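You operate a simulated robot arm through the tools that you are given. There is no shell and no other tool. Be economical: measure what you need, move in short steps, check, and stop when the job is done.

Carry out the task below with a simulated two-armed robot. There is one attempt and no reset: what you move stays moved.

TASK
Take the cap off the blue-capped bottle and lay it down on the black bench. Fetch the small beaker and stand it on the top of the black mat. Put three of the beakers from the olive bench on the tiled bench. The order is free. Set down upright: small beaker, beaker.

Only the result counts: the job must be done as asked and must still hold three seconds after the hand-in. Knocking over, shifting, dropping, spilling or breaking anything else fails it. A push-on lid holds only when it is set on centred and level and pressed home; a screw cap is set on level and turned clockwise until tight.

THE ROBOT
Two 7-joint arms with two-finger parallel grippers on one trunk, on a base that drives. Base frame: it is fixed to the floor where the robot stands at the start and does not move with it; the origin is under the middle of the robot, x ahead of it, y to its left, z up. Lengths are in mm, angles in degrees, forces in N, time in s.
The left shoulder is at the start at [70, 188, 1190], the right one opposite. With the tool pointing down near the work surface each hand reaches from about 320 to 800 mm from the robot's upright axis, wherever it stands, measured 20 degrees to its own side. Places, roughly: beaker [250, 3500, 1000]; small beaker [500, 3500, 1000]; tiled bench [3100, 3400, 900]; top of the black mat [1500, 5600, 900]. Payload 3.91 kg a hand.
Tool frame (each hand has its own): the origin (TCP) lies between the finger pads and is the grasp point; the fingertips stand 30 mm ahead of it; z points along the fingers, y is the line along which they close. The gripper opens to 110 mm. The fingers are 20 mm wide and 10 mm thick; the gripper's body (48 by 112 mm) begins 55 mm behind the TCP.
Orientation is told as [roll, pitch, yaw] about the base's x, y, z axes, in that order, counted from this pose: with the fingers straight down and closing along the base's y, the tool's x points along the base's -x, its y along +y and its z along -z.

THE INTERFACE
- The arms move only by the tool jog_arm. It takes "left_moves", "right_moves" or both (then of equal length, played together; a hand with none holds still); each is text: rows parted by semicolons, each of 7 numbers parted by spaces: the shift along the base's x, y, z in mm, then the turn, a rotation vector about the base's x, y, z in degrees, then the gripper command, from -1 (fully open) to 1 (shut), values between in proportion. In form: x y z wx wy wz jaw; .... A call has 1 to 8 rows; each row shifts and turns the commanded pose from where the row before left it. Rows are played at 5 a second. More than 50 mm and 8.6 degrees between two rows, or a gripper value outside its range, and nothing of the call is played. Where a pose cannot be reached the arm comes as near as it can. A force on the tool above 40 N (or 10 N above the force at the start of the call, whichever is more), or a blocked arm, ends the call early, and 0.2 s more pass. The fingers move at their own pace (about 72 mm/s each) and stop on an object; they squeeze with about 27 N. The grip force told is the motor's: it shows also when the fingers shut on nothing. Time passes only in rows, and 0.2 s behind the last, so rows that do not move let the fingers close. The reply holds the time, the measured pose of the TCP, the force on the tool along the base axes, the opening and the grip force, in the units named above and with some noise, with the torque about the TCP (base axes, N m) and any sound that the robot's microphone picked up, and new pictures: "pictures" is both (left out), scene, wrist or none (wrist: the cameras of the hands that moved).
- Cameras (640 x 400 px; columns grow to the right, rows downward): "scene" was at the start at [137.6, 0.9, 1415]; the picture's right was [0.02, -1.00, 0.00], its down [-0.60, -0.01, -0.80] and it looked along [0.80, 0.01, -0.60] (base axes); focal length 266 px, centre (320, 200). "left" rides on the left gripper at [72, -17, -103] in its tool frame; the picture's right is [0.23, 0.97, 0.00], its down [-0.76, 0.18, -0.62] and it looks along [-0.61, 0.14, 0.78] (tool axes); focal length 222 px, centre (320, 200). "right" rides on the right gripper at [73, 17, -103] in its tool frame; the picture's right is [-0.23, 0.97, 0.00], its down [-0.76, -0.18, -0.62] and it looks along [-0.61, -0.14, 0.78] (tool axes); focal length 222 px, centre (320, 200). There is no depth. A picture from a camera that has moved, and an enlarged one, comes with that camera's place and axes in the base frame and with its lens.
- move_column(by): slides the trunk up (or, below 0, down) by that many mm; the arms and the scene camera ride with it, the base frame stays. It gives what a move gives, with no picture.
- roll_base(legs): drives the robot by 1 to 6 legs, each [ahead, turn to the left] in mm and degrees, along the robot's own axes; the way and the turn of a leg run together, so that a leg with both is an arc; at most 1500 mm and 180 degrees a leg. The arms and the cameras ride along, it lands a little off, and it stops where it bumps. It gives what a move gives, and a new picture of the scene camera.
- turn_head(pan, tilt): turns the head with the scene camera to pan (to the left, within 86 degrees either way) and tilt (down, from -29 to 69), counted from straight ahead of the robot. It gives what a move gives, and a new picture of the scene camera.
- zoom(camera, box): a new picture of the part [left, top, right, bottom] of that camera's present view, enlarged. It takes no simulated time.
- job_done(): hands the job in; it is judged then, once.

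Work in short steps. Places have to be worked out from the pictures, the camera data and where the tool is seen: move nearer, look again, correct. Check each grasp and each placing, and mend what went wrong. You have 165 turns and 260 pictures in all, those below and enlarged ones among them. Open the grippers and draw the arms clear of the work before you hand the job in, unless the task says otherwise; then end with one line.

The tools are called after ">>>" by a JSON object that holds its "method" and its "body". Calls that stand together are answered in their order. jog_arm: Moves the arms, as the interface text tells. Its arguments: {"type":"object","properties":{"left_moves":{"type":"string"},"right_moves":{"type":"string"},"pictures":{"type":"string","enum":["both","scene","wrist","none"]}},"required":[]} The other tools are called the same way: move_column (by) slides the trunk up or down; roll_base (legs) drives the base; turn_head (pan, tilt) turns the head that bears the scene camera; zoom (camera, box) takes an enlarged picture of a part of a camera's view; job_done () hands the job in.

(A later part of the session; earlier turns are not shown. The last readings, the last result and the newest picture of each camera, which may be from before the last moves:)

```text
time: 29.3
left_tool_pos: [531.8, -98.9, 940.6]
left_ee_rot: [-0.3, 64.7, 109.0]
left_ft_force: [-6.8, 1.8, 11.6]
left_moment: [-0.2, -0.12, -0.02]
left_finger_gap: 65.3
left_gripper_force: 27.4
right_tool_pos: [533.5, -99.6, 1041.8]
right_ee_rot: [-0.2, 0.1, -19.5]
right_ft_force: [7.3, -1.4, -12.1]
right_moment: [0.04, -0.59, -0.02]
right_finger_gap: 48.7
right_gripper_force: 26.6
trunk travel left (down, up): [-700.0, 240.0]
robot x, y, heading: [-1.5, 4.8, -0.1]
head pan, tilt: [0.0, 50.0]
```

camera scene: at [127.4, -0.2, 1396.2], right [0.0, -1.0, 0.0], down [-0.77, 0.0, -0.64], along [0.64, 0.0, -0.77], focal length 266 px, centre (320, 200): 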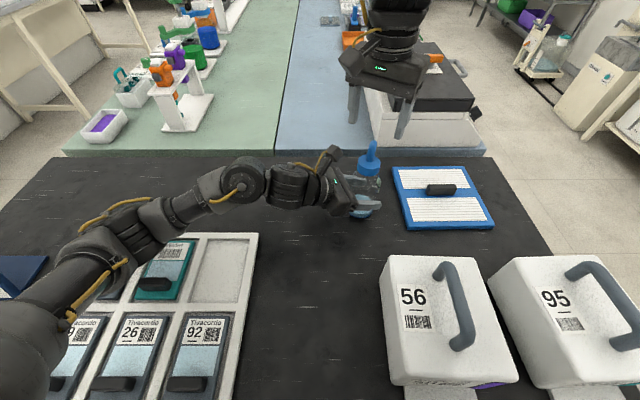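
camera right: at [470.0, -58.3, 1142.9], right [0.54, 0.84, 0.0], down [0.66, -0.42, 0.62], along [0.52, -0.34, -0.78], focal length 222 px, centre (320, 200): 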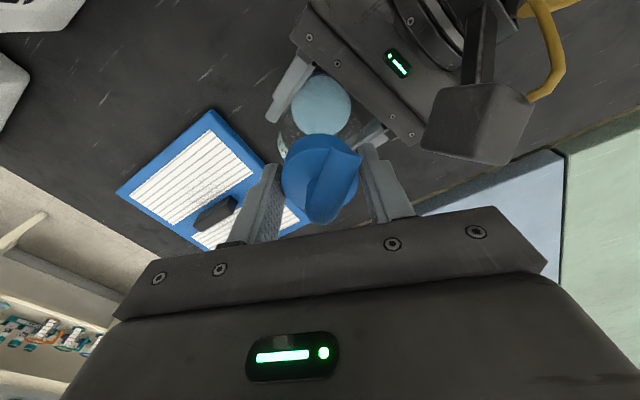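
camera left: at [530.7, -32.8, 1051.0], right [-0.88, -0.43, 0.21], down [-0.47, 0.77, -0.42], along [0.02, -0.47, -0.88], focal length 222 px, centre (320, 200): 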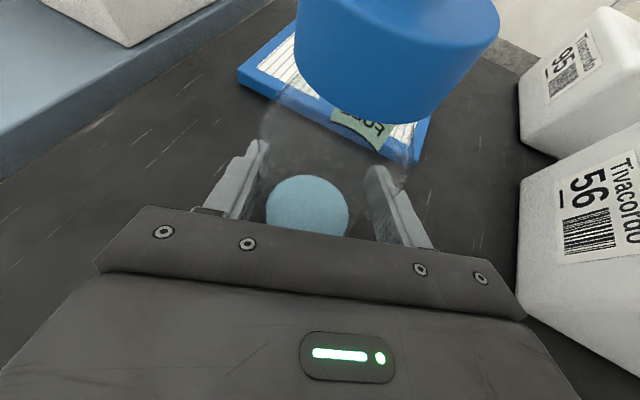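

Still threaded (12 N pull). Re-grip cycle: back down, open, lift, rotate back.

>>> {"method": "jog_arm", "body": {"right_moves": "0 0 -2 0 0 0 1;0 0 0 0 0 0 -0.4;0 0 0 0 0 0 -0.4;0 0 35 0 0 0 -0.4;0 0 35 0 0 0 -0.4;0 0 30 0 0 -8.5 -0.4;0 0 0 0 0 -8.5 -0.4;0 0 0 0 0 -8.5 -0.4", "pictures": "none"}}

>>> {"method": "jog_arm", "body": {"right_moves": "0 0 0 0 0 -8.5 -0.4;0 0 0 0 0 -8.5 -0.4;0 0 0 0 0 -8.5 -0.4;0 0 0 0 0 -8.5 -0.4;0 0 0 0 0 -8.5 -0.4;0 0 0 0 0 -8.5 -0.4;0 0 0 0 0 -8.5 -0.4;0 0 0 0 0 -8.5 -0.4", "pictures": "none"}}

>>> {"method": "jog_arm", "body": {"right_moves": "0 0 0 0 0 -8.5 -0.4;0 0 0 0 0 -8.5 -0.4;0 0 0 0 0 -8.5 -0.4;0 0 0 0 0 -8.5 -0.4;0 0 0 0 0 -8.5 -0.4;0 0 0 0 0 -8.5 -0.4;0 0 0 0 0 -8.5 -0.4;0 0 0 0 0 -8.5 -0.4", "pictures": "none"}}

>>> {"method": "jog_arm", "body": {"right_moves": "0 0 0 0 0 -8.5 -0.4;0 0 0 0 0 -8.5 -0.4;0 0 0 0 0 -8.5 -0.4;0 0 0 0 0 -8.5 -0.4", "pictures": "wrist"}}

```text
time: 31.1
left_tool_pos: [532.1, -98.1, 940.3]
left_ee_rot: [-0.2, 64.8, 109.2]
left_ft_force: [-0.6, 0.0, -0.1]
left_moment: [-0.05, 0.0, -0.03]
left_finger_gap: 65.0
left_gripper_force: 26.8
right_tool_pos: [525.1, -97.8, 1137.7]
right_ee_rot: [0.0, 0.1, -45.1]
right_ft_force: [0.0, -0.9, -0.3]
right_moment: [-0.02, -0.01, -0.01]
right_finger_gap: 77.2
right_gripper_force: 0.0
right hand out of reach, approached as far as the arm can: row 5
trunk travel left (down, up): [-700.0, 240.0]
robot x, y, heading: [1.7, 0.3, -0.1]
head pan, tilt: [0.0, 50.0]
```

```text
time: 32.9
left_tool_pos: [532.3, -97.6, 940.4]
left_ee_rot: [-0.2, 64.8, 109.1]
left_ft_force: [0.0, -1.3, -1.0]
left_moment: [0.0, 0.0, 0.0]
left_finger_gap: 65.2
left_gripper_force: 27.2
right_tool_pos: [524.3, -97.4, 1137.8]
right_ee_rot: [-0.1, 0.0, -113.2]
right_ft_force: [-0.2, -0.8, -0.7]
right_moment: [-0.03, 0.01, 0.0]
right_finger_gap: 77.0
right_gripper_force: 0.0
trunk travel left (down, up): [-700.0, 240.0]
robot x, y, heading: [-1.3, -0.7, 0.1]
head pan, tilt: [0.0, 50.0]
```

```text
time: 34.7
left_tool_pos: [531.7, -98.2, 939.0]
left_ee_rot: [-0.2, 64.8, 109.2]
left_ft_force: [-1.1, 0.2, -0.8]
left_moment: [-0.02, 0.02, 0.01]
left_finger_gap: 65.4
left_gripper_force: 26.9
right_tool_pos: [526.0, -96.6, 1137.2]
right_ee_rot: [0.0, 0.1, 178.8]
right_ft_force: [0.2, -0.3, 0.2]
right_moment: [0.03, 0.0, 0.02]
right_finger_gap: 77.1
right_gripper_force: 0.1
trunk travel left (down, up): [-700.0, 240.0]
robot x, y, heading: [-2.0, -1.1, -0.1]
head pan, tilt: [0.0, 50.0]
```

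```text
time: 35.7
left_tool_pos: [531.9, -97.6, 940.7]
left_ee_rot: [-0.2, 64.7, 109.2]
left_ft_force: [-0.3, -0.8, -1.1]
left_moment: [-0.01, 0.0, 0.03]
left_finger_gap: 65.2
left_gripper_force: 27.0
right_tool_pos: [524.9, -96.0, 1138.4]
right_ee_rot: [0.1, -0.1, 144.9]
right_ft_force: [0.6, -1.0, 0.7]
right_moment: [-0.04, 0.0, 0.02]
right_finger_gap: 77.2
right_gripper_force: 0.1
trunk travel left (down, up): [-700.0, 240.0]
robot x, y, heading: [2.6, 2.2, 0.0]
head pan, tilt: [0.0, 50.0]
camera right: at [573.7, -152.6, 1240.8], right [-0.75, -0.67, 0.0], down [-0.52, 0.58, 0.62], along [-0.41, 0.47, -0.78], focal length 222 px, centre (320, 200)
```

right: 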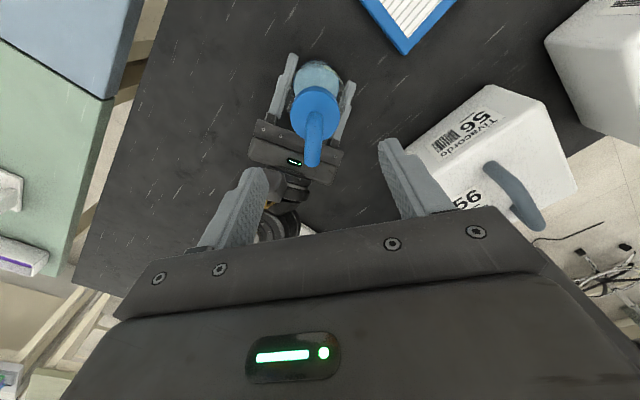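

Now yaw −215 with the spout neatly between the fingers. Shift (+9,−4), descend, grip and turn 200°+.

>>> {"method": "jog_arm", "body": {"right_moves": "9 -4 -20 0 0 0 -0.4;0 0 -35 0 0 0 -0.4;0 0 -44 0 0 0 -0.4;0 0 0 0 0 0 -0.4;0 0 0 0 0 0 1;0 0 0 0 0 0 1;0 0 0 0 0 0 1", "pictures": "none"}}

>>> {"method": "jog_arm", "body": {"right_moves": "0 0 0.2 0 0 8.5 1;0 0 0.2 0 0 8.5 1;0 0 0.2 0 0 8.5 1;0 0 0.2 0 0 8.5 1;0 0 0.2 0 0 8.5 1;0 0 0.2 0 0 8.5 1;0 0 0.2 0 0 8.5 1;0 0 0.2 0 0 8.5 1", "pictures": "none"}}

>>> {"method": "jog_arm", "body": {"right_moves": "0 0 0.2 0 0 8.5 1;0 0 0.2 0 0 8.5 1;0 0 0.2 0 0 8.5 1;0 0 0.2 0 0 8.5 1;0 0 0.2 0 0 8.5 1;0 0 0.2 0 0 8.5 1;0 0 0.2 0 0 8.5 1;0 0 0.2 0 0 8.5 1", "pictures": "none"}}

```text
time: 37.3
left_tool_pos: [531.3, -99.4, 939.8]
left_ee_rot: [-0.2, 64.9, 109.0]
left_ft_force: [-5.5, -6.4, -0.3]
left_moment: [0.49, -0.29, -0.04]
left_finger_gap: 64.9
left_gripper_force: 27.1
right_tool_pos: [534.6, -102.3, 1038.2]
right_ee_rot: [-0.1, 0.1, 145.1]
right_ft_force: [5.4, 6.6, 0.1]
right_moment: [0.15, -0.23, -0.05]
right_finger_gap: 49.6
right_gripper_force: 27.4
trunk travel left (down, up): [-700.0, 240.0]
robot x, y, heading: [3.0, 0.7, -0.3]
head pan, tilt: [0.0, 50.0]
```

```text
time: 39.1
left_tool_pos: [532.7, -97.7, 941.0]
left_ee_rot: [-0.2, 64.8, 109.2]
left_ft_force: [-1.4, -14.5, 1.2]
left_moment: [0.7, 0.02, 0.05]
left_finger_gap: 65.5
left_gripper_force: 27.1
right_tool_pos: [532.8, -101.5, 1039.8]
right_ee_rot: [-0.2, 0.0, -146.8]
right_ft_force: [2.7, 13.1, -1.4]
right_moment: [0.64, -0.23, -0.07]
right_finger_gap: 49.5
right_gripper_force: 26.7
trunk travel left (down, up): [-700.0, 240.0]
robot x, y, heading: [-1.4, -3.0, -0.3]
head pan, tilt: [0.0, 50.0]
```

```text
time: 40.9
left_tool_pos: [532.0, -96.8, 938.9]
left_ee_rot: [-0.3, 64.6, 109.2]
left_ft_force: [0.6, 0.2, -1.6]
left_moment: [-0.04, -0.03, 0.02]
left_finger_gap: 65.1
left_gripper_force: 27.4
right_tool_pos: [534.5, -101.8, 1041.2]
right_ee_rot: [-0.1, 0.0, -79.0]
right_ft_force: [-0.4, -0.4, 0.3]
right_moment: [-0.01, -0.01, 0.01]
right_finger_gap: 48.6
right_gripper_force: 27.0
trunk travel left (down, up): [-700.0, 240.0]
robot x, y, heading: [-2.2, -1.8, 0.1]
head pan, tilt: [0.0, 50.0]
```

Forces have dropped to zero: the cap is free. I lift it 60 mm and look.

>>> {"method": "jog_arm", "body": {"right_moves": "0 0 2 0 0 0 1;0 0 5 0 0 0 1;0 0 20 0 0 0 1;0 0 35 0 0 0 1", "pictures": "both"}}

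```text
time: 41.9
left_tool_pos: [530.9, -97.5, 941.8]
left_ee_rot: [-0.3, 64.8, 108.8]
left_ft_force: [-0.2, 0.8, -0.8]
left_moment: [-0.02, 0.04, 0.01]
left_finger_gap: 65.2
left_gripper_force: 26.7
right_tool_pos: [532.1, -100.3, 1104.4]
right_ee_rot: [0.0, 0.0, -79.0]
right_ft_force: [-0.3, -0.4, -0.6]
right_moment: [0.04, -0.01, 0.0]
right_finger_gap: 48.4
right_gripper_force: 27.2
trunk travel left (down, up): [-700.0, 240.0]
robot x, y, heading: [0.5, -0.8, -0.4]
head pan, tilt: [0.0, 50.0]
camera scene: at [126.2, 0.3, 1396.3], right [0.0, -1.0, 0.0], down [-0.77, 0.0, -0.64], along [0.64, 0.0, -0.77], focal length 266 px, centre (320, 200)
camera right: at [534.2, -25.9, 1207.9], right [1.0, -0.04, 0.0], down [-0.03, -0.78, 0.62], along [-0.02, -0.62, -0.78], focal length 222 px, centre (320, 200)
```

scene: 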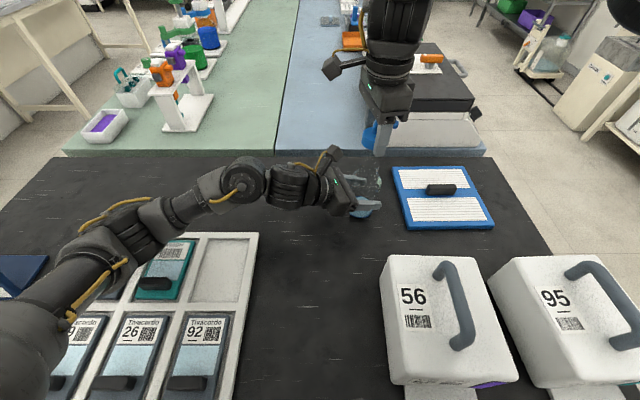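
right: 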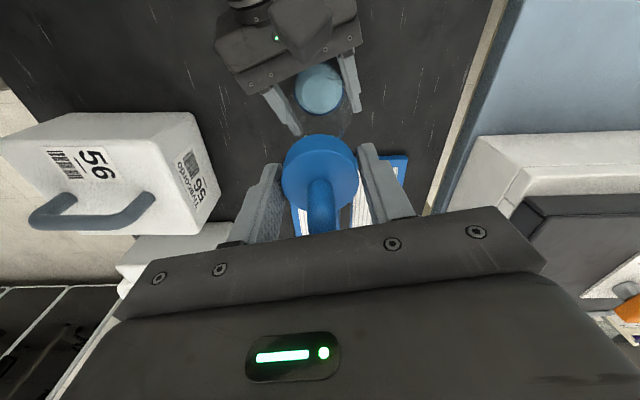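

Cap is off and held. Now I release the bottle with the left hand and back it out along its fingers.

>>> {"method": "jog_arm", "body": {"left_moves": "0 0 0 0 0 0 0;0 0 0 0 0 0 -1;0 0 0 0 0 0 -1;-8 21 10 0 0 0 -1;-8 21 10 0 0 0 -1;-16 42 21 0 0 0 -1;-16 42 21 0 0 0 -1", "right_moves": "0 0 0 0 0 0 1;0 0 0 0 0 0 1;0 0 0 0 0 0 1;0 0 0 0 0 0 1;0 0 0 0 0 0 1;0 0 0 0 0 0 1;0 0 0 0 0 0 1", "pictures": "both"}}

```text
time: 43.5
left_tool_pos: [480.5, 30.5, 1001.3]
left_ee_rot: [-0.4, 64.8, 109.0]
left_ft_force: [-0.1, 0.4, 0.6]
left_moment: [-0.02, -0.01, 0.01]
left_finger_gap: 109.8
left_gripper_force: 0.0
right_tool_pos: [532.5, -100.2, 1105.0]
right_ee_rot: [0.0, 0.0, -79.0]
right_ft_force: [-0.5, 0.3, 0.0]
right_moment: [-0.02, -0.04, 0.02]
right_finger_gap: 48.4
right_gripper_force: 27.2
trunk travel left (down, up): [-700.0, 240.0]
robot x, y, heading: [-2.7, -1.5, 0.3]
head pan, tilt: [0.0, 50.0]
camera scene: at [126.3, 1.8, 1396.3], right [0.0, -1.0, 0.0], down [-0.77, 0.0, -0.64], along [0.64, 0.0, -0.77], focal length 266 px, centre (320, 200)
camera right: at [534.4, -24.7, 1207.9], right [1.0, -0.04, 0.0], down [-0.03, -0.78, 0.62], along [-0.02, -0.62, -0.78], focal length 222 px, centre (320, 200)
camera left: at [477.0, 95.3, 1112.1], right [-0.89, -0.41, 0.2], down [-0.46, 0.78, -0.42], along [0.02, -0.47, -0.88], focal length 222 px, centre (320, 200)
```

scene: 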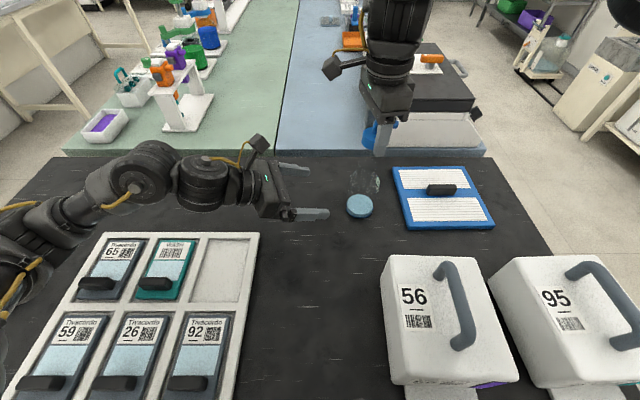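
right: 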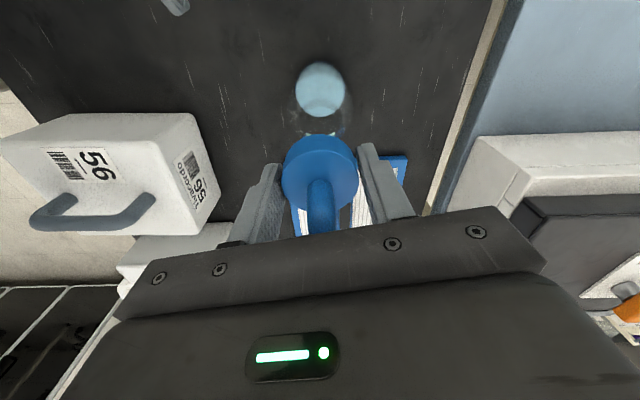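
left: 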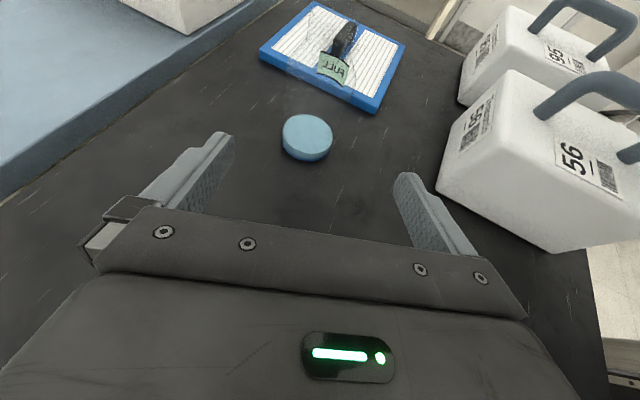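

Bottle stands. Left backs further away while the right carries the cap to a clear spot near (420,-45).

>>> {"method": "jog_arm", "body": {"left_moves": "-10 40 30 0 0 0 -1;-10 40 30 0 0 0 -1;-10 40 30 0 0 0 -1;0 0 0 0 0 0 -1;0 0 0 0 0 0 -1;0 0 0 0 0 0 -1;0 0 0 0 0 0 -1", "right_moves": "0 0 0 0 0 0 1;0 0 0 0 0 0 1;-40 15 0 0 0 0 1;-40 20 0 0 0 0 1;-32 20 0 0 0 0 1;0 0 -40 0 0 0 1;0 0 -40 0 0 0 1", "pictures": "both"}}

```text
refused: row 1 steps farther than a row can; nothing moved
```

>>> {"method": "jog_arm", "body": {"left_moves": "-10 35 25 0 0 0 -1;-10 35 25 0 0 0 -1;-10 35 25 0 0 0 -1;0 0 0 0 0 0 -1;0 0 0 0 0 0 -1;0 0 0 0 0 0 -1;0 0 0 0 0 0 -1", "right_moves": "0 0 0 0 0 0 1;0 0 0 0 0 0 1;-40 15 0 0 0 0 1;-40 20 0 0 0 0 1;-32 20 0 0 0 0 1;0 0 -40 0 0 0 1;0 0 -40 0 0 0 1", "pictures": "both"}}

```text
time: 45.1
left_tool_pos: [454.7, 132.3, 1076.8]
left_ee_rot: [-0.1, 64.7, 109.2]
left_ft_force: [-0.7, 0.7, 0.5]
left_moment: [0.02, 0.01, 0.02]
left_finger_gap: 109.8
left_gripper_force: 0.2
right_tool_pos: [423.1, -48.2, 1023.5]
right_ee_rot: [0.0, 0.2, -79.1]
right_ft_force: [0.2, -0.7, 0.2]
right_moment: [-0.01, 0.04, -0.02]
right_finger_gap: 48.8
right_gripper_force: 27.2
trunk travel left (down, up): [-700.0, 240.0]
robot x, y, heading: [1.4, -0.4, 0.1]
head pan, tilt: [0.0, 50.0]
camera scene: at [129.1, -1.6, 1396.1], right [0.0, -1.0, 0.0], down [-0.77, 0.0, -0.64], along [0.64, 0.0, -0.77], focal length 266 px, centre (320, 200)
camera right: at [425.6, 27.5, 1126.6], right [1.0, -0.04, 0.0], down [-0.03, -0.78, 0.62], along [-0.03, -0.62, -0.78], focal length 222 px, centre (320, 200)
camera left: at [450.1, 196.3, 1187.2], right [-0.89, -0.41, 0.2], down [-0.46, 0.78, -0.42], along [0.01, -0.47, -0.88], focal length 222 px, centre (320, 200)
```

scene: 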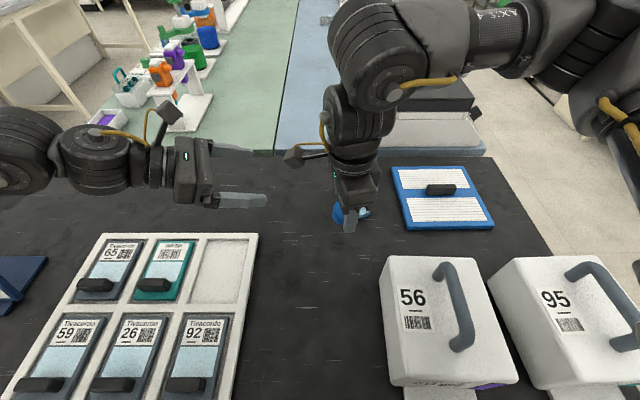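
right: 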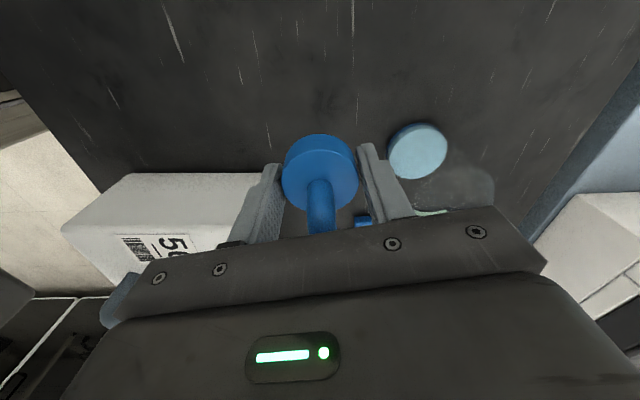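
left: 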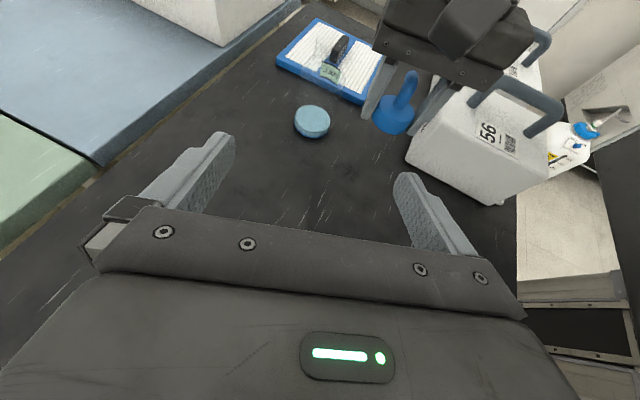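

Clear all around. Lower the cap toward the bench, slowly at the end.

>>> {"method": "jog_arm", "body": {"right_moves": "0 0 -40 0 0 0 1;0 0 -40 0 0 0 1;0 0 -12 0 0 0 1;0 0 -6 0 0 0 1;0 0 -3 0 0 0 1", "pictures": "wrist"}}

```text
time: 46.3
left_tool_pos: [453.4, 132.9, 1077.0]
left_ee_rot: [-0.2, 64.8, 109.1]
left_ft_force: [-0.3, -0.5, -0.6]
left_moment: [-0.03, 0.01, 0.01]
left_finger_gap: 110.0
left_gripper_force: 0.1
right_tool_pos: [421.2, -46.9, 922.1]
right_ee_rot: [0.0, 0.0, -78.9]
right_ft_force: [-0.3, -0.3, -0.1]
right_moment: [-0.03, -0.01, 0.02]
right_finger_gap: 48.4
right_gripper_force: 27.3
trunk travel left (down, up): [-700.0, 240.0]
robot x, y, heading: [-2.1, -0.2, -0.2]
head pan, tilt: [0.0, 50.0]
camera right: at [424.1, 28.4, 1025.9], right [1.0, -0.04, 0.0], down [-0.03, -0.78, 0.62], along [-0.02, -0.62, -0.78], focal length 222 px, centre (320, 200)
```

right: 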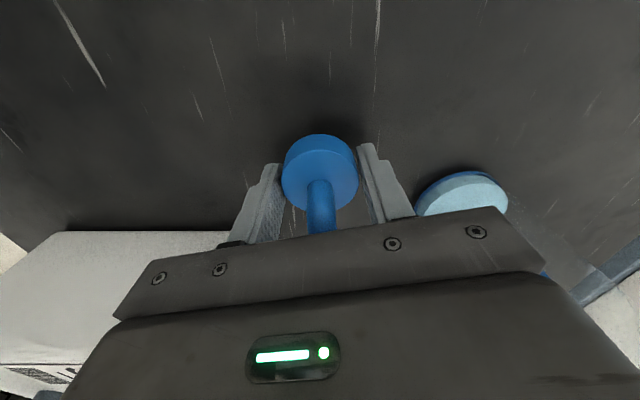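

>>> {"method": "jog_arm", "body": {"right_moves": "0 0 -2 0 0 0 1;0 0 -2 0 0 0 1;0 0 -1.5 0 0 0 1", "pictures": "none"}}

```text
time: 47.1
left_tool_pos: [452.9, 133.1, 1077.0]
left_ee_rot: [-0.1, 64.7, 109.2]
left_ft_force: [0.6, -0.1, -0.1]
left_moment: [-0.02, 0.02, 0.02]
left_finger_gap: 109.9
left_gripper_force: 0.1
right_tool_pos: [421.4, -47.4, 918.2]
right_ee_rot: [-0.1, 0.0, -78.9]
right_ft_force: [-0.6, -0.7, -0.2]
right_moment: [0.01, -0.04, 0.01]
right_finger_gap: 48.5
right_gripper_force: 27.3
trunk travel left (down, up): [-700.0, 240.0]
robot x, y, heading: [1.0, 3.7, 0.2]
head pan, tilt: [0.0, 50.0]
```

No contact yet; a few more millimetres.

>>> {"method": "jog_arm", "body": {"right_moves": "0 0 -1.5 0 0 0 1;0 0 -1.5 0 0 0 1;0 0 -1.5 0 0 0 1", "pictures": "none"}}

```text
time: 47.9
left_tool_pos: [453.1, 132.9, 1076.3]
left_ee_rot: [-0.2, 64.9, 109.2]
left_ft_force: [-1.0, -1.1, 0.2]
left_moment: [-0.01, -0.03, 0.0]
left_finger_gap: 110.1
left_gripper_force: 0.0
right_tool_pos: [422.1, -46.7, 912.7]
right_ee_rot: [-0.1, 0.0, -79.0]
right_ft_force: [-0.4, -0.3, -0.8]
right_moment: [-0.02, 0.01, -0.01]
right_finger_gap: 48.2
right_gripper_force: 26.7
trunk travel left (down, up): [-700.0, 240.0]
robot x, y, heading: [1.4, 0.3, -0.1]
head pan, tilt: [0.0, 50.0]
```

>>> {"method": "jog_arm", "body": {"right_moves": "0 0 -1.2 0 0 0 1;0 0 -1.2 0 0 0 1;0 0 0 0 0 0 1", "pictures": "wrist"}}

```text
time: 48.7
left_tool_pos: [452.1, 133.3, 1077.1]
left_ee_rot: [-0.2, 64.8, 109.3]
left_ft_force: [-0.2, -0.8, -0.2]
left_moment: [0.0, 0.04, 0.01]
left_finger_gap: 109.9
left_gripper_force: 0.0
right_tool_pos: [421.4, -46.0, 911.6]
right_ee_rot: [0.0, 0.1, -79.1]
right_ft_force: [0.5, -0.2, 0.3]
right_moment: [0.02, -0.02, 0.01]
right_finger_gap: 48.1
right_gripper_force: 27.0
trunk travel left (down, up): [-700.0, 240.0]
robot x, y, heading: [0.4, 1.8, 0.1]
head pan, tilt: [0.0, 50.0]
camera right: at [424.0, 28.3, 1013.7], right [1.0, -0.04, 0.0], down [-0.03, -0.78, 0.62], along [-0.02, -0.62, -0.78], focal length 222 px, centre (320, 200)
```

right: 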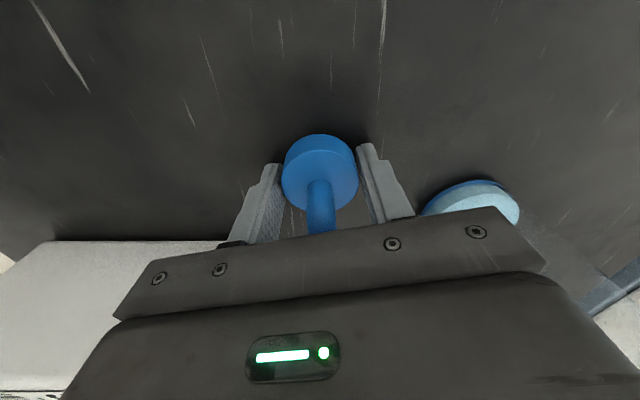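

Surface seems a bit lower than 880. Continue lowering gently until contact.

>>> {"method": "jog_arm", "body": {"right_moves": "0 0 -2 0 0 0 1;0 0 -2 0 0 0 1;0 0 -2 0 0 0 1;0 0 -2 0 0 0 1", "pictures": "none"}}

```text
time: 49.5
left_tool_pos: [451.3, 132.8, 1077.8]
left_ee_rot: [-0.5, 64.8, 109.0]
left_ft_force: [-0.4, 0.0, 0.8]
left_moment: [0.0, 0.0, -0.02]
left_finger_gap: 110.2
left_gripper_force: 0.1
right_tool_pos: [421.4, -45.9, 909.9]
right_ee_rot: [0.4, 0.1, -78.9]
right_ft_force: [-5.3, -3.6, 19.7]
right_moment: [-0.35, 0.76, 0.02]
right_finger_gap: 48.1
right_gripper_force: 27.1
trunk travel left (down, up): [-700.0, 240.0]
robot x, y, heading: [0.4, -2.1, -0.0]
head pan, tilt: [0.0, 50.0]
stopped in row 3 (right hand): the force on the tool passed its limit (the readings are from after the stop); the commanded pose is now the measured one
```

Contact at z≈910. Release and lift.

>>> {"method": "jog_arm", "body": {"right_moves": "0 0 1 0 0 0 1;0 0 0 0 0 0 0;0 0 0 0 0 0 0;0 0 20 0 0 0 -0.2;0 0 40 0 0 0 -0.2;0 0 45 0 0 0 -0.2;0 0 45 0 0 0 -0.2", "pictures": "both"}}

```text
time: 51.1
left_tool_pos: [451.6, 133.0, 1076.7]
left_ee_rot: [-0.3, 64.8, 109.0]
left_ft_force: [-0.6, 0.4, 0.5]
left_moment: [-0.01, 0.04, -0.02]
left_finger_gap: 110.0
left_gripper_force: 0.0
right_tool_pos: [421.7, -46.0, 1059.3]
right_ee_rot: [0.3, 0.1, -78.9]
right_ft_force: [-0.3, 0.4, 0.0]
right_moment: [-0.02, 0.0, 0.0]
right_finger_gap: 65.9
right_gripper_force: 0.0
trunk travel left (down, up): [-700.0, 240.0]
robot x, y, heading: [-0.9, -1.1, 0.0]
head pan, tilt: [0.0, 50.0]
camera scene: at [126.1, -0.1, 1396.3], right [0.0, -1.0, 0.0], down [-0.77, 0.0, -0.64], along [0.64, 0.0, -0.77], focal length 266 px, centre (320, 200)
camera right: at [423.7, 29.1, 1163.2], right [1.0, -0.04, 0.01], down [-0.03, -0.78, 0.62], along [-0.02, -0.62, -0.78], focal length 222 px, centre (320, 200)
```

scene: 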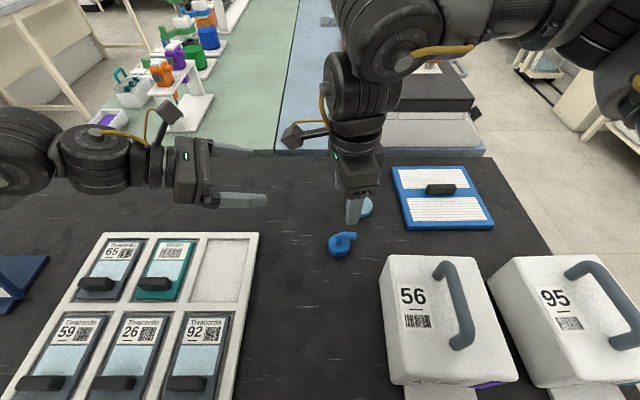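
right: 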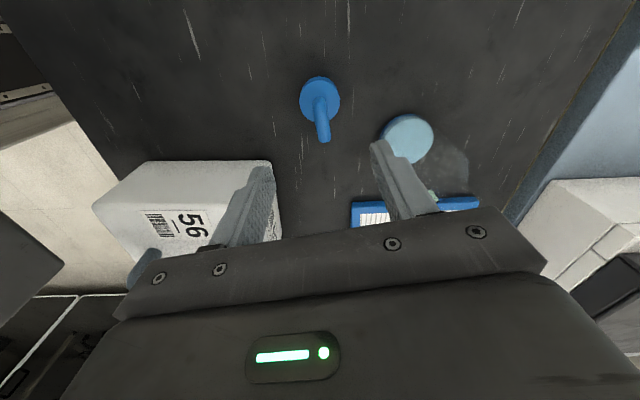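

Cap lies on the black bench and the bottle stands. Now I raise and tuck both arms to their neutral poses.

>>> {"method": "jog_arm", "body": {"left_moves": "-5 5 15 7.6 2.77 0 -1;-5 5 15 7.6 2.77 0 -1;-5 5 15 7.6 2.77 0 -1;-5 5 15 7.6 2.77 0 -1;-5 0 15 7.6 2.77 0 -1;-5 0 15 7.6 2.77 0 -1;-5 0 15 7.6 2.77 0 -1;-5 0 15 7.6 2.77 0 -1", "right_moves": "0 0 45 0 0 0 -1;0 0 45 0 0 0 -1;0 0 40 0 0 0 -1;-20 -30 0 0 0 8.5 -1;-20 -30 0 0 0 8.5 -1;-20 -30 0 0 0 8.5 -1;-20 -30 0 0 0 8.5 -1;0 -15 0 0 0 8.5 -1", "pictures": "none"}}

>>> {"method": "jog_arm", "body": {"left_moves": "-10 0 0 0 0 -8.5 -1;-10 0 0 0 0 -8.5 -1;-10 0 0 0 0 -8.5 -1;-10 0 0 0 0 -8.5 -1;-10 0 0 0 0 -8.5 -1;-10 0 0 0 0 -8.5 -1;0 0 0 0 0 -8.5 -1;0 0 0 0 0 -8.5 -1", "right_moves": "0 0 0 0 0 8.5 -1;0 0 0 0 0 8.5 -1;0 0 0 0 0 8.5 -1;0 0 0 0 0 8 -1;0 0 0 0 0 0 -1;0 0 0 0 0 0 -1;0 0 0 0 0 0 -1;0 0 0 0 0 0 -1", "pictures": "none"}}

>>> {"method": "jog_arm", "body": {"left_moves": "0 0 0 0 0 -8.5 -1;0 0 0 0 0 -8.5 -1;0 0 0 0 0 -8.5 -1;0 0 0 0 0 -8.5 -1;0 0 0 0 0 -7 -1", "pictures": "none"}}

>>> {"method": "turn_head", "body": {"pan": 0, "tilt": 40}}

```text
time: 52.9
left_tool_pos: [412.9, 151.1, 1196.5]
left_ee_rot: [0.5, -0.2, 109.7]
left_ft_force: [-1.3, -0.6, 0.9]
left_moment: [0.0, -0.03, -0.01]
left_finger_gap: 110.0
left_gripper_force: 0.1
right_tool_pos: [342.4, -185.9, 1189.0]
right_ee_rot: [0.4, 0.2, -36.4]
right_ft_force: [0.1, -0.5, 0.9]
right_moment: [0.01, -0.01, -0.02]
right_finger_gap: 110.0
right_gripper_force: 0.1
trunk travel left (down, up): [-700.0, 240.0]
robot x, y, heading: [-2.7, 0.5, 0.2]
head pan, tilt: [0.0, 50.0]
```

```text
time: 54.7
left_tool_pos: [354.5, 153.0, 1195.8]
left_ee_rot: [0.7, 0.0, 41.5]
left_ft_force: [0.7, 0.5, 0.5]
left_moment: [-0.01, 0.03, -0.01]
left_finger_gap: 110.0
left_gripper_force: 0.0
right_tool_pos: [341.8, -181.4, 1189.5]
right_ee_rot: [0.3, 0.1, -2.9]
right_ft_force: [0.1, -0.3, 0.4]
right_moment: [0.03, -0.03, 0.01]
right_finger_gap: 109.7
right_gripper_force: 0.0
trunk travel left (down, up): [-700.0, 240.0]
robot x, y, heading: [-1.7, -2.0, 0.4]
head pan, tilt: [0.0, 50.0]
```

```text
time: 55.9
left_tool_pos: [353.4, 152.1, 1195.6]
left_ee_rot: [0.6, -0.2, 0.5]
left_ft_force: [0.1, -0.5, -0.6]
left_moment: [-0.01, 0.03, 0.03]
left_finger_gap: 110.0
left_gripper_force: 0.2
right_tool_pos: [343.5, -180.8, 1190.1]
right_ee_rot: [0.3, 0.1, -2.9]
right_ft_force: [0.3, 0.2, -0.2]
right_moment: [-0.01, -0.01, 0.03]
right_finger_gap: 110.1
right_gripper_force: 0.1
trunk travel left (down, up): [-700.0, 240.0]
robot x, y, heading: [0.3, -1.8, -0.1]
head pan, tilt: [0.0, 50.0]
```

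```text
time: 56.6
left_tool_pos: [353.1, 153.1, 1196.2]
left_ee_rot: [0.7, 0.0, 0.7]
left_ft_force: [-0.7, -0.5, 0.1]
left_moment: [-0.03, 0.0, 0.01]
left_finger_gap: 110.0
left_gripper_force: 0.0
right_tool_pos: [344.1, -181.7, 1188.7]
right_ee_rot: [0.3, 0.1, -3.0]
right_ft_force: [0.2, 0.8, 0.3]
right_moment: [0.01, -0.03, 0.0]
right_finger_gap: 109.9
right_gripper_force: 0.0
trunk travel left (down, up): [-700.0, 240.0]
robot x, y, heading: [-1.1, -0.8, 0.1]
head pan, tilt: [0.0, 40.0]
camera scene: at [135.8, -0.6, 1410.3], right [0.0, -1.0, 0.0], down [-0.64, 0.0, -0.77], along [0.77, 0.0, -0.64], focal length 266 px, centre (320, 200)
```

scene: 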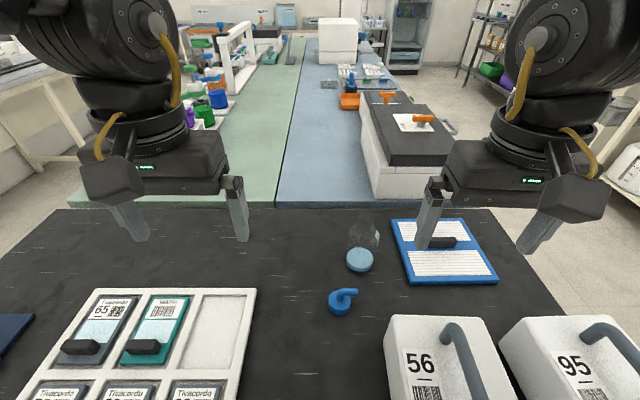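

Workspace is in order. Back off 450 mm, then look left toward the olive bench.

>>> {"method": "roll_base", "body": {"legs": [[-450, 0]]}}

>>> {"method": "turn_head", "body": {"pan": 86, "tilt": 10}}

```text
time: 59.3
left_tool_pos: [-99.2, 153.1, 1195.7]
left_ee_rot: [0.7, 0.1, 0.5]
left_ft_force: [-1.1, 0.7, 0.3]
left_moment: [-0.01, -0.03, -0.01]
left_finger_gap: 110.0
left_gripper_force: 0.1
right_tool_pos: [-109.3, -181.2, 1189.2]
right_ee_rot: [0.3, 0.2, -3.0]
right_ft_force: [-1.1, 0.0, -0.1]
right_moment: [0.0, -0.01, 0.0]
right_finger_gap: 110.0
right_gripper_force: 0.0
trunk travel left (down, up): [-700.0, 240.0]
robot x, y, heading: [-453.2, -1.9, -0.2]
head pan, tilt: [0.0, 40.0]
camera scene: at [-315.8, -0.4, 1410.3], right [0.0, -1.0, 0.0], down [-0.64, 0.0, -0.77], along [0.77, 0.0, -0.64], focal length 266 px, centre (320, 200)
```

scene: 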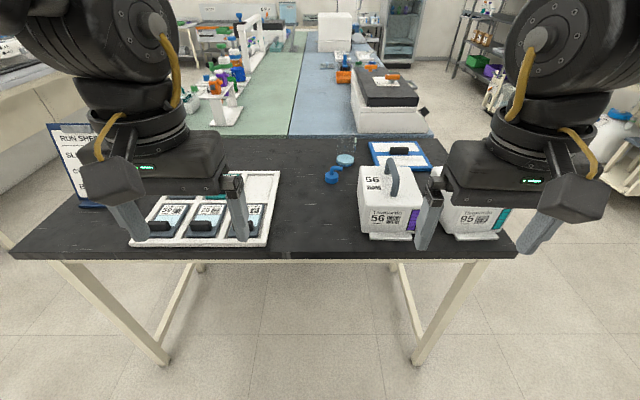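

```text
time: 60.9
left_tool_pos: [-98.7, 152.8, 1195.7]
left_ee_rot: [0.6, 0.0, 0.5]
left_ft_force: [0.0, 0.9, -0.4]
left_moment: [0.01, -0.02, 0.01]
left_finger_gap: 110.1
left_gripper_force: 0.1
right_tool_pos: [-109.3, -181.9, 1188.5]
right_ee_rot: [0.3, 0.0, -3.2]
right_ft_force: [-0.7, -0.3, -0.7]
right_moment: [-0.02, 0.03, 0.0]
right_finger_gap: 110.0
right_gripper_force: 0.0
trunk travel left (down, up): [-700.0, 240.0]
robot x, y, heading: [-451.1, -0.6, 0.2]
head pan, tilt: [85.9, 10.0]
camera scene: at [-394.5, 92.5, 1458.0], right [1.0, -0.07, 0.0], down [-0.01, -0.17, -0.98], along [0.07, 0.98, -0.17], focal length 266 px, centre (320, 200)
```

scene: 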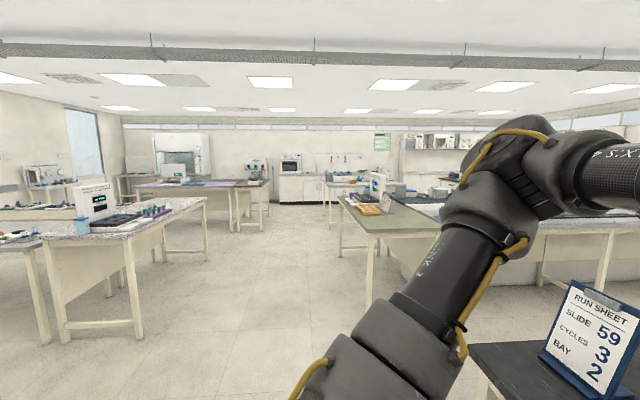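

The olive bench's left edge seems near x≈100, y from ~2000 to 3700; the aisle along x≈−450 is free. Turn left and drive 2 × 1350 mm.

>>> {"method": "roll_base", "body": {"legs": [[0, 90], [1400, 0], [1400, 0]]}}

>>> {"method": "turn_head", "body": {"pan": -60, "tilt": 20}}

```text
time: 78.4
left_tool_pos: [-614.4, 3161.3, 1196.1]
left_ee_rot: [0.5, 0.0, 90.8]
left_ft_force: [0.4, -0.8, 1.1]
left_moment: [0.02, 0.0, 0.01]
left_finger_gap: 110.0
left_gripper_force: 0.1
right_tool_pos: [-278.3, 3153.6, 1189.7]
right_ee_rot: [0.3, 0.2, 87.2]
right_ft_force: [-0.2, -0.3, 0.4]
right_moment: [0.04, -0.01, -0.01]
right_finger_gap: 110.0
right_gripper_force: 0.0
trunk travel left (down, up): [-700.0, 240.0]
robot x, y, heading: [-456.9, 2810.6, 90.3]
head pan, tilt: [85.9, 10.0]
camera scene: at [-551.5, 2865.2, 1458.1], right [0.07, 1.0, 0.0], down [0.17, -0.01, -0.98], along [-0.98, 0.07, -0.17], focal length 266 px, centre (320, 200)
```

scene: 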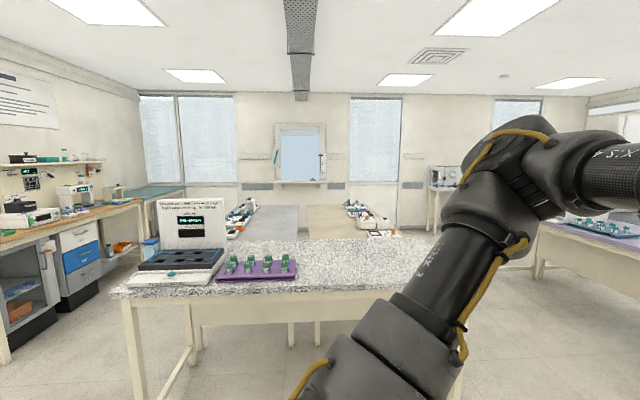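

```text
time: 80.7
left_tool_pos: [-612.3, 3161.8, 1196.4]
left_ee_rot: [0.6, 0.1, 90.8]
left_ft_force: [-0.3, -0.6, 1.0]
left_moment: [0.03, -0.04, -0.01]
left_finger_gap: 110.2
left_gripper_force: 0.1
right_tool_pos: [-279.3, 3153.2, 1189.8]
right_ee_rot: [0.4, 0.1, 87.2]
right_ft_force: [0.4, -1.1, 0.6]
right_moment: [-0.01, -0.02, -0.03]
right_finger_gap: 110.1
right_gripper_force: 0.1
trunk travel left (down, up): [-700.0, 240.0]
robot x, y, heading: [-462.3, 2808.7, 90.0]
head pan, tilt: [-60.0, 20.0]
camera scene: at [-378.3, 2906.0, 1441.8], right [0.5, -0.86, 0.0], down [-0.3, -0.17, -0.94], along [0.81, 0.47, -0.34], focal length 266 px, centre (320, 200)
```

scene: 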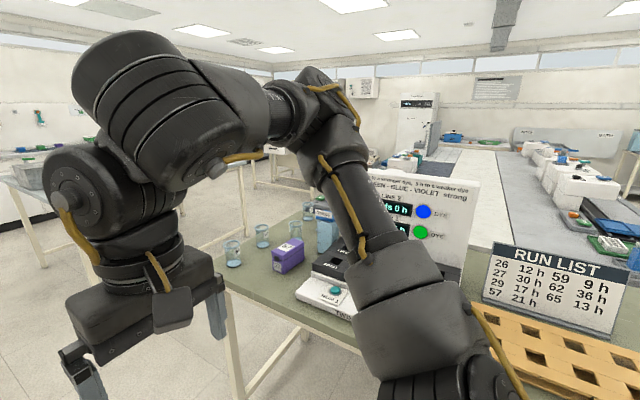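

Beakers stand on the near end of the olive bench. Drive 650 further and turn to face +x.

>>> {"method": "roll_base", "body": {"legs": [[650, 0], [0, -90]]}}

>>> {"method": "turn_head", "body": {"pan": 0, "tilt": 35}}

```text
time: 88.1
left_tool_pos: [-107.9, 3607.2, 1195.9]
left_ee_rot: [0.7, 0.0, 0.6]
left_ft_force: [0.0, 0.0, 0.2]
left_moment: [0.0, 0.03, 0.0]
left_finger_gap: 110.2
left_gripper_force: 0.1
right_tool_pos: [-117.7, 3273.4, 1188.7]
right_ee_rot: [0.3, 0.1, -2.8]
right_ft_force: [0.5, 0.2, 0.2]
right_moment: [-0.01, -0.01, -0.02]
right_finger_gap: 109.6
right_gripper_force: 0.1
trunk travel left (down, up): [-700.0, 240.0]
robot x, y, heading: [-458.2, 3454.1, 0.1]
head pan, tilt: [-60.0, 20.0]
camera scene: at [-364.0, 3373.3, 1441.8], right [-0.87, -0.5, 0.0], down [-0.17, 0.3, -0.94], along [0.47, -0.81, -0.34], focal length 266 px, centre (320, 200)
```

scene: 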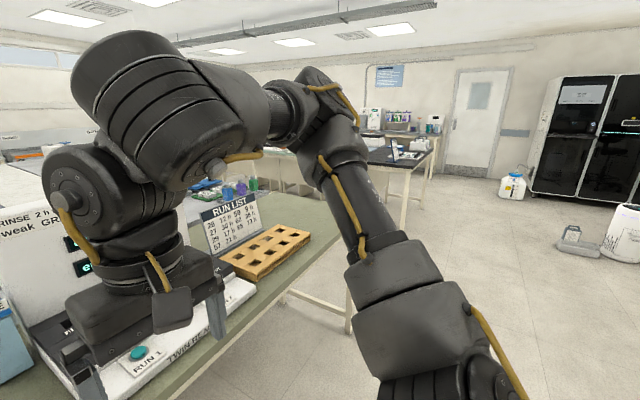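

```text
time: 89.4
left_tool_pos: [-107.3, 3607.8, 1196.2]
left_ee_rot: [0.6, 0.0, 0.7]
left_ft_force: [0.3, -0.2, -1.1]
left_moment: [-0.02, -0.03, 0.02]
left_finger_gap: 110.3
left_gripper_force: 0.0
right_tool_pos: [-117.5, 3274.0, 1189.6]
right_ee_rot: [0.3, 0.1, -2.8]
right_ft_force: [-0.2, -0.4, -0.1]
right_moment: [0.0, -0.01, 0.01]
right_finger_gap: 110.1
right_gripper_force: 0.0
trunk travel left (down, up): [-700.0, 240.0]
robot x, y, heading: [-459.7, 3454.1, 0.1]
head pan, tilt: [0.0, 35.0]
camera scene: at [-322.6, 3453.7, 1417.9], right [0.0, -1.0, 0.0], down [-0.57, 0.0, -0.82], along [0.82, 0.0, -0.57], focal length 266 px, centre (320, 200)
```

scene: 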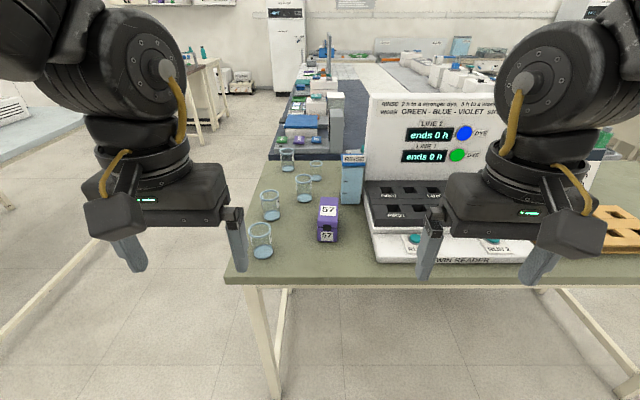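

>>> {"method": "zoom", "body": {"camera": "scene", "box": [225, 125, 385, 285]}}

```text
2.50 times, centred on (305, 205) of scene
camera zoom: at [-322.6, 3453.7, 1417.9], right [0.0, -1.0, 0.0], down [-0.57, 0.0, -0.82], along [0.82, 0.0, -0.57], focal length 664 px, centre (358, 188)
```

zoom: 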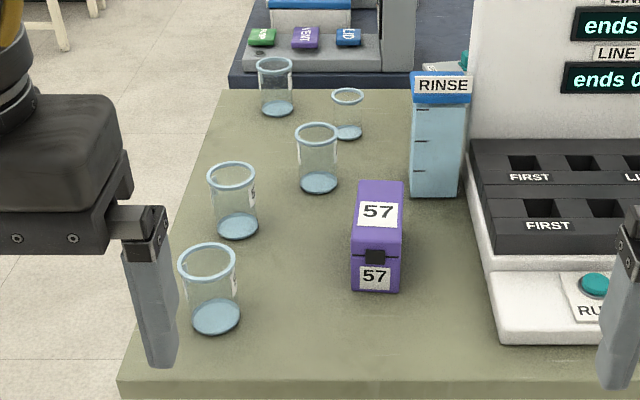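

Four beakers (A≈(191,3609), B≈(354,3609), C≈(452,3509), D≈(675,3591)) and the small one S≈(596,3468). Plan: trip 1 with A (left) and C (right); trip 2 with B and S. Drive 300 ahead.

>>> {"method": "roll_base", "body": {"legs": [[300, 0]]}}

>>> {"method": "turn_head", "body": {"pan": 0, "tilt": 55}}

```text
time: 91.4
left_tool_pos: [190.5, 3607.5, 1195.5]
left_ee_rot: [0.5, 0.1, 0.6]
left_ft_force: [-0.8, -0.9, -1.3]
left_moment: [0.01, 0.0, 0.02]
left_finger_gap: 110.1
left_gripper_force: 0.1
right_tool_pos: [180.4, 3273.3, 1189.1]
right_ee_rot: [0.3, 0.1, -2.9]
right_ft_force: [-0.6, -0.2, 0.3]
right_moment: [0.0, 0.02, 0.01]
right_finger_gap: 110.1
right_gripper_force: 0.1
trunk travel left (down, up): [-700.0, 240.0]
robot x, y, heading: [-165.2, 3456.0, -0.1]
head pan, tilt: [0.0, 35.0]
camera scene: at [-23.9, 3454.0, 1418.1], right [0.0, -1.0, 0.0], down [-0.57, 0.0, -0.82], along [0.82, 0.0, -0.57], focal length 266 px, centre (320, 200)
```

scene: 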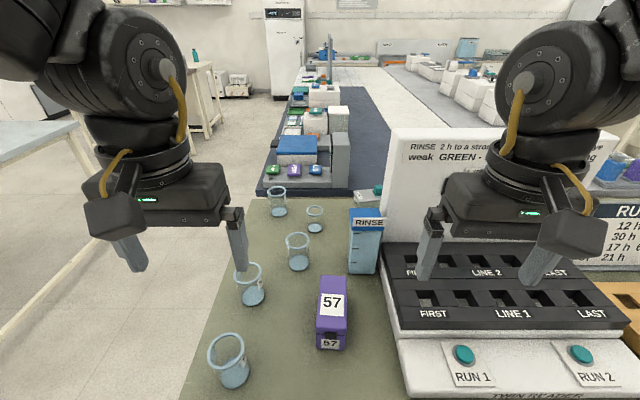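

```text
time: 92.2
left_tool_pos: [191.6, 3607.3, 1196.1]
left_ee_rot: [0.7, 0.0, 0.6]
left_ft_force: [0.7, -0.4, 0.1]
left_moment: [0.01, 0.0, -0.02]
left_finger_gap: 110.0
left_gripper_force: 0.1
right_tool_pos: [182.1, 3274.5, 1190.1]
right_ee_rot: [0.3, 0.1, -3.0]
right_ft_force: [0.2, -0.4, 0.3]
right_moment: [0.01, -0.03, 0.02]
right_finger_gap: 110.0
right_gripper_force: 0.1
trunk travel left (down, up): [-700.0, 240.0]
robot x, y, heading: [-159.3, 3454.6, 0.1]
head pan, tilt: [0.0, 55.0]
camera scene: at [-38.5, 3454.0, 1389.7], right [0.0, -1.0, 0.0], down [-0.82, 0.0, -0.57], along [0.57, 0.0, -0.82], focal length 266 px, centre (320, 200)
```

scene: 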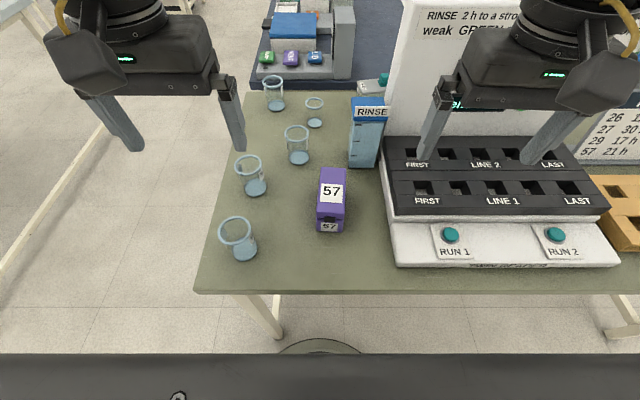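

Left hand is almost exactly above A. Check with the left wrist camera.

>>> {"method": "zoom", "body": {"camera": "left", "box": [160, 0, 480, 240]}}

```text
1.67 times, centred on (320, 120) of left
camera zoom: at [120.1, 3588.5, 1300.8], right [-0.24, 0.97, 0.01], down [0.76, 0.18, 0.62], along [0.6, 0.16, -0.78], focal length 370 px, centre (320, 333)
```

zoom: 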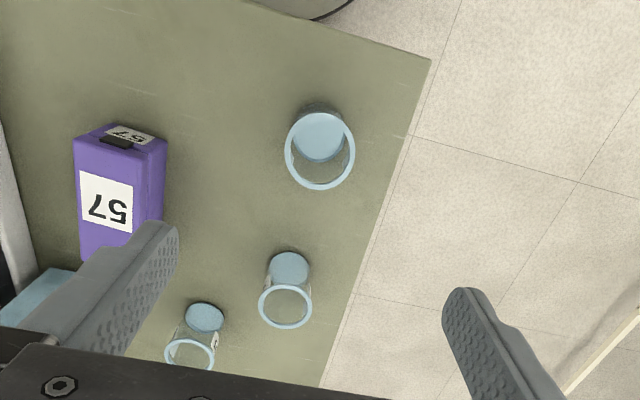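

A at (188.5,3610), rim z≈974. Lower the left hand open, to TCP z≈932.

>>> {"method": "jog_arm", "body": {"left_moves": "-2 3 -45 -0.6 0 -0.6 -1;0 0 -45 0 0 0 -1;0 0 -45 0 0 0 -1;0 0 -45 0 0 0 -1;0 0 -45 0 0 0 -1;0 0 -20 0 0 0 -1", "pictures": "both"}}

```text
time: 93.7
left_tool_pos: [188.2, 3611.5, 951.2]
left_ee_rot: [0.0, 0.0, 0.0]
left_ft_force: [0.0, 0.3, -0.1]
left_moment: [0.04, 0.06, -0.01]
left_finger_gap: 109.9
left_gripper_force: 0.0
right_tool_pos: [182.2, 3273.5, 1189.4]
right_ee_rot: [0.3, 0.1, -3.0]
right_ft_force: [0.2, 0.6, -1.1]
right_moment: [-0.03, 0.0, 0.0]
right_finger_gap: 109.7
right_gripper_force: 0.0
trunk travel left (down, up): [-700.0, 240.0]
robot x, y, heading: [-162.1, 3453.2, 0.1]
head pan, tilt: [0.0, 55.0]
camera scene: at [-38.8, 3454.1, 1389.7], right [0.0, -1.0, 0.0], down [-0.82, 0.0, -0.57], along [0.57, 0.0, -0.82], focal length 266 px, centre (320, 200)
camera left: at [116.8, 3593.6, 1055.2], right [-0.23, 0.97, 0.0], down [0.76, 0.18, 0.62], along [0.61, 0.14, -0.78], focal length 222 px, centre (320, 200)
```

scene: 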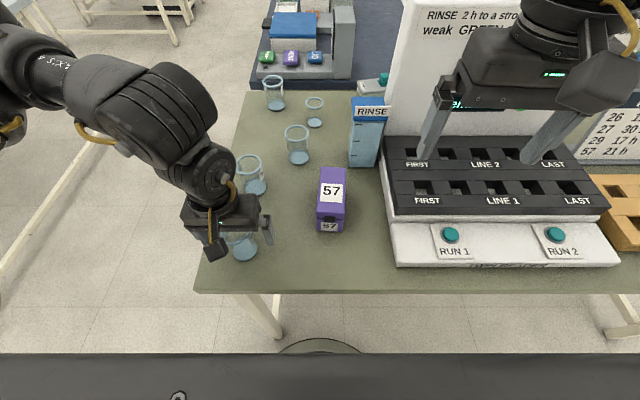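
left: 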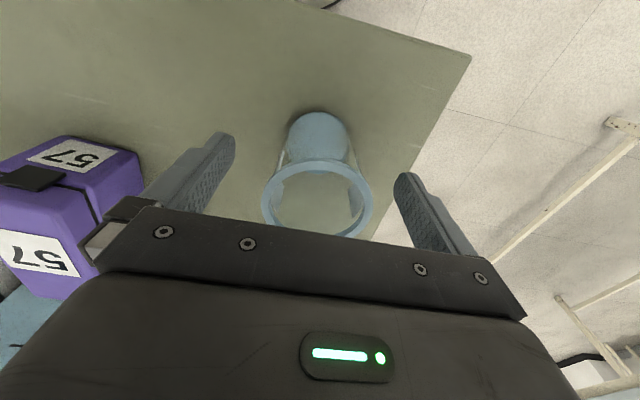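

Well centred (rim z≈965). Down 15 more and close.

>>> {"method": "jog_arm", "body": {"left_moves": "0 -1 -15 0 0 0 -1;0 0 0 0 0 0 -0.3;0 0 0 0 0 0 0.2;0 0 0 0 0 0 1;0 0 0 0 0 0 1;0 0 0 0 0 0 1", "right_moves": "33 29 0 -0.3 0 3 -1;33 29 0 0 0 0 -1;33 29 0 0 0 0 -1;33 29 0 0 0 0 -1;33 29 0 0 0 0 -1;33 29 0 0 0 0 -1", "pictures": "both"}}

```text
time: 95.0
left_tool_pos: [189.4, 3610.9, 936.4]
left_ee_rot: [-0.1, 0.1, 0.0]
left_ft_force: [0.3, -0.6, 3.1]
left_moment: [0.04, 0.0, -0.03]
left_finger_gap: 56.8
left_gripper_force: 27.2
right_tool_pos: [377.4, 3451.3, 1188.4]
right_ee_rot: [-0.1, 0.1, 0.1]
right_ft_force: [-0.4, 0.9, -0.8]
right_moment: [-0.03, 0.0, 0.02]
right_finger_gap: 110.1
right_gripper_force: 0.0
right hand out of reach, approached as far as the arm can: row 2
trunk travel left (down, up): [-700.0, 240.0]
robot x, y, heading: [-160.8, 3452.9, 0.3]
head pan, tilt: [0.0, 55.0]
camera scene: at [-38.0, 3456.4, 1389.7], right [0.0, -1.0, 0.0], down [-0.82, 0.0, -0.57], along [0.57, 0.0, -0.82], focal length 266 px, centre (320, 200)
camera right: at [304.5, 3468.2, 1290.7], right [0.23, 0.97, 0.0], down [0.76, -0.18, 0.62], along [0.61, -0.14, -0.78], focal length 222 px, centre (320, 200)
camera left: at [117.9, 3593.7, 1040.7], right [-0.23, 0.97, 0.0], down [0.76, 0.18, 0.62], along [0.61, 0.14, -0.78], focal length 222 px, centre (320, 200)
```

scene: 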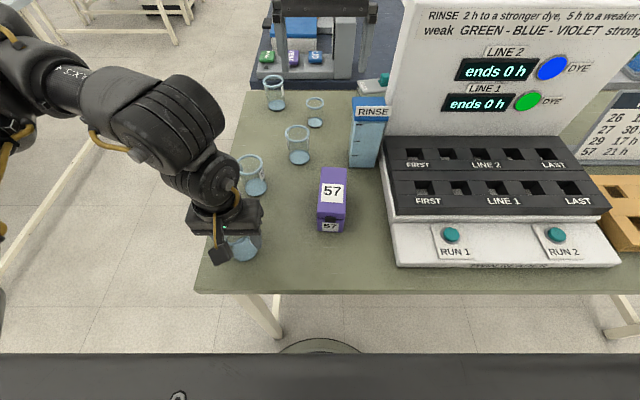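
right: 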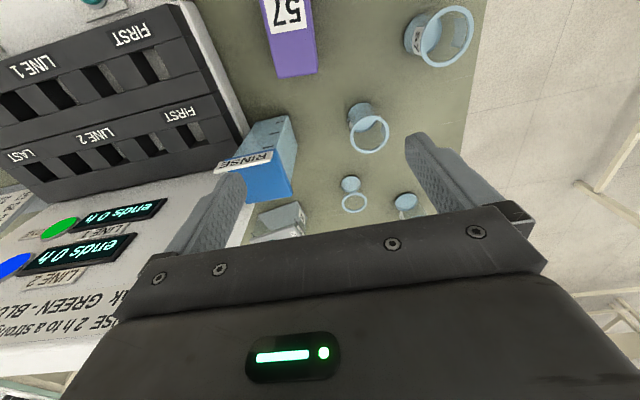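
left: 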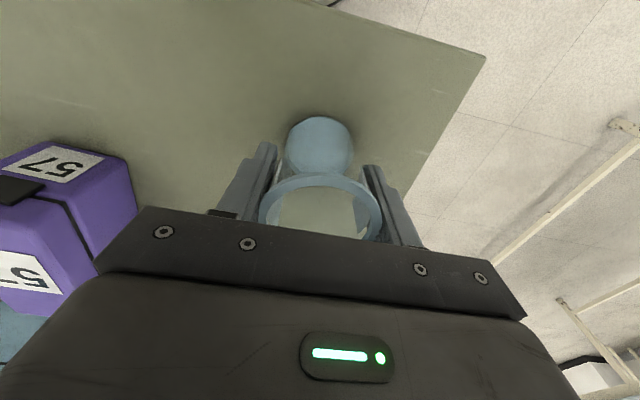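

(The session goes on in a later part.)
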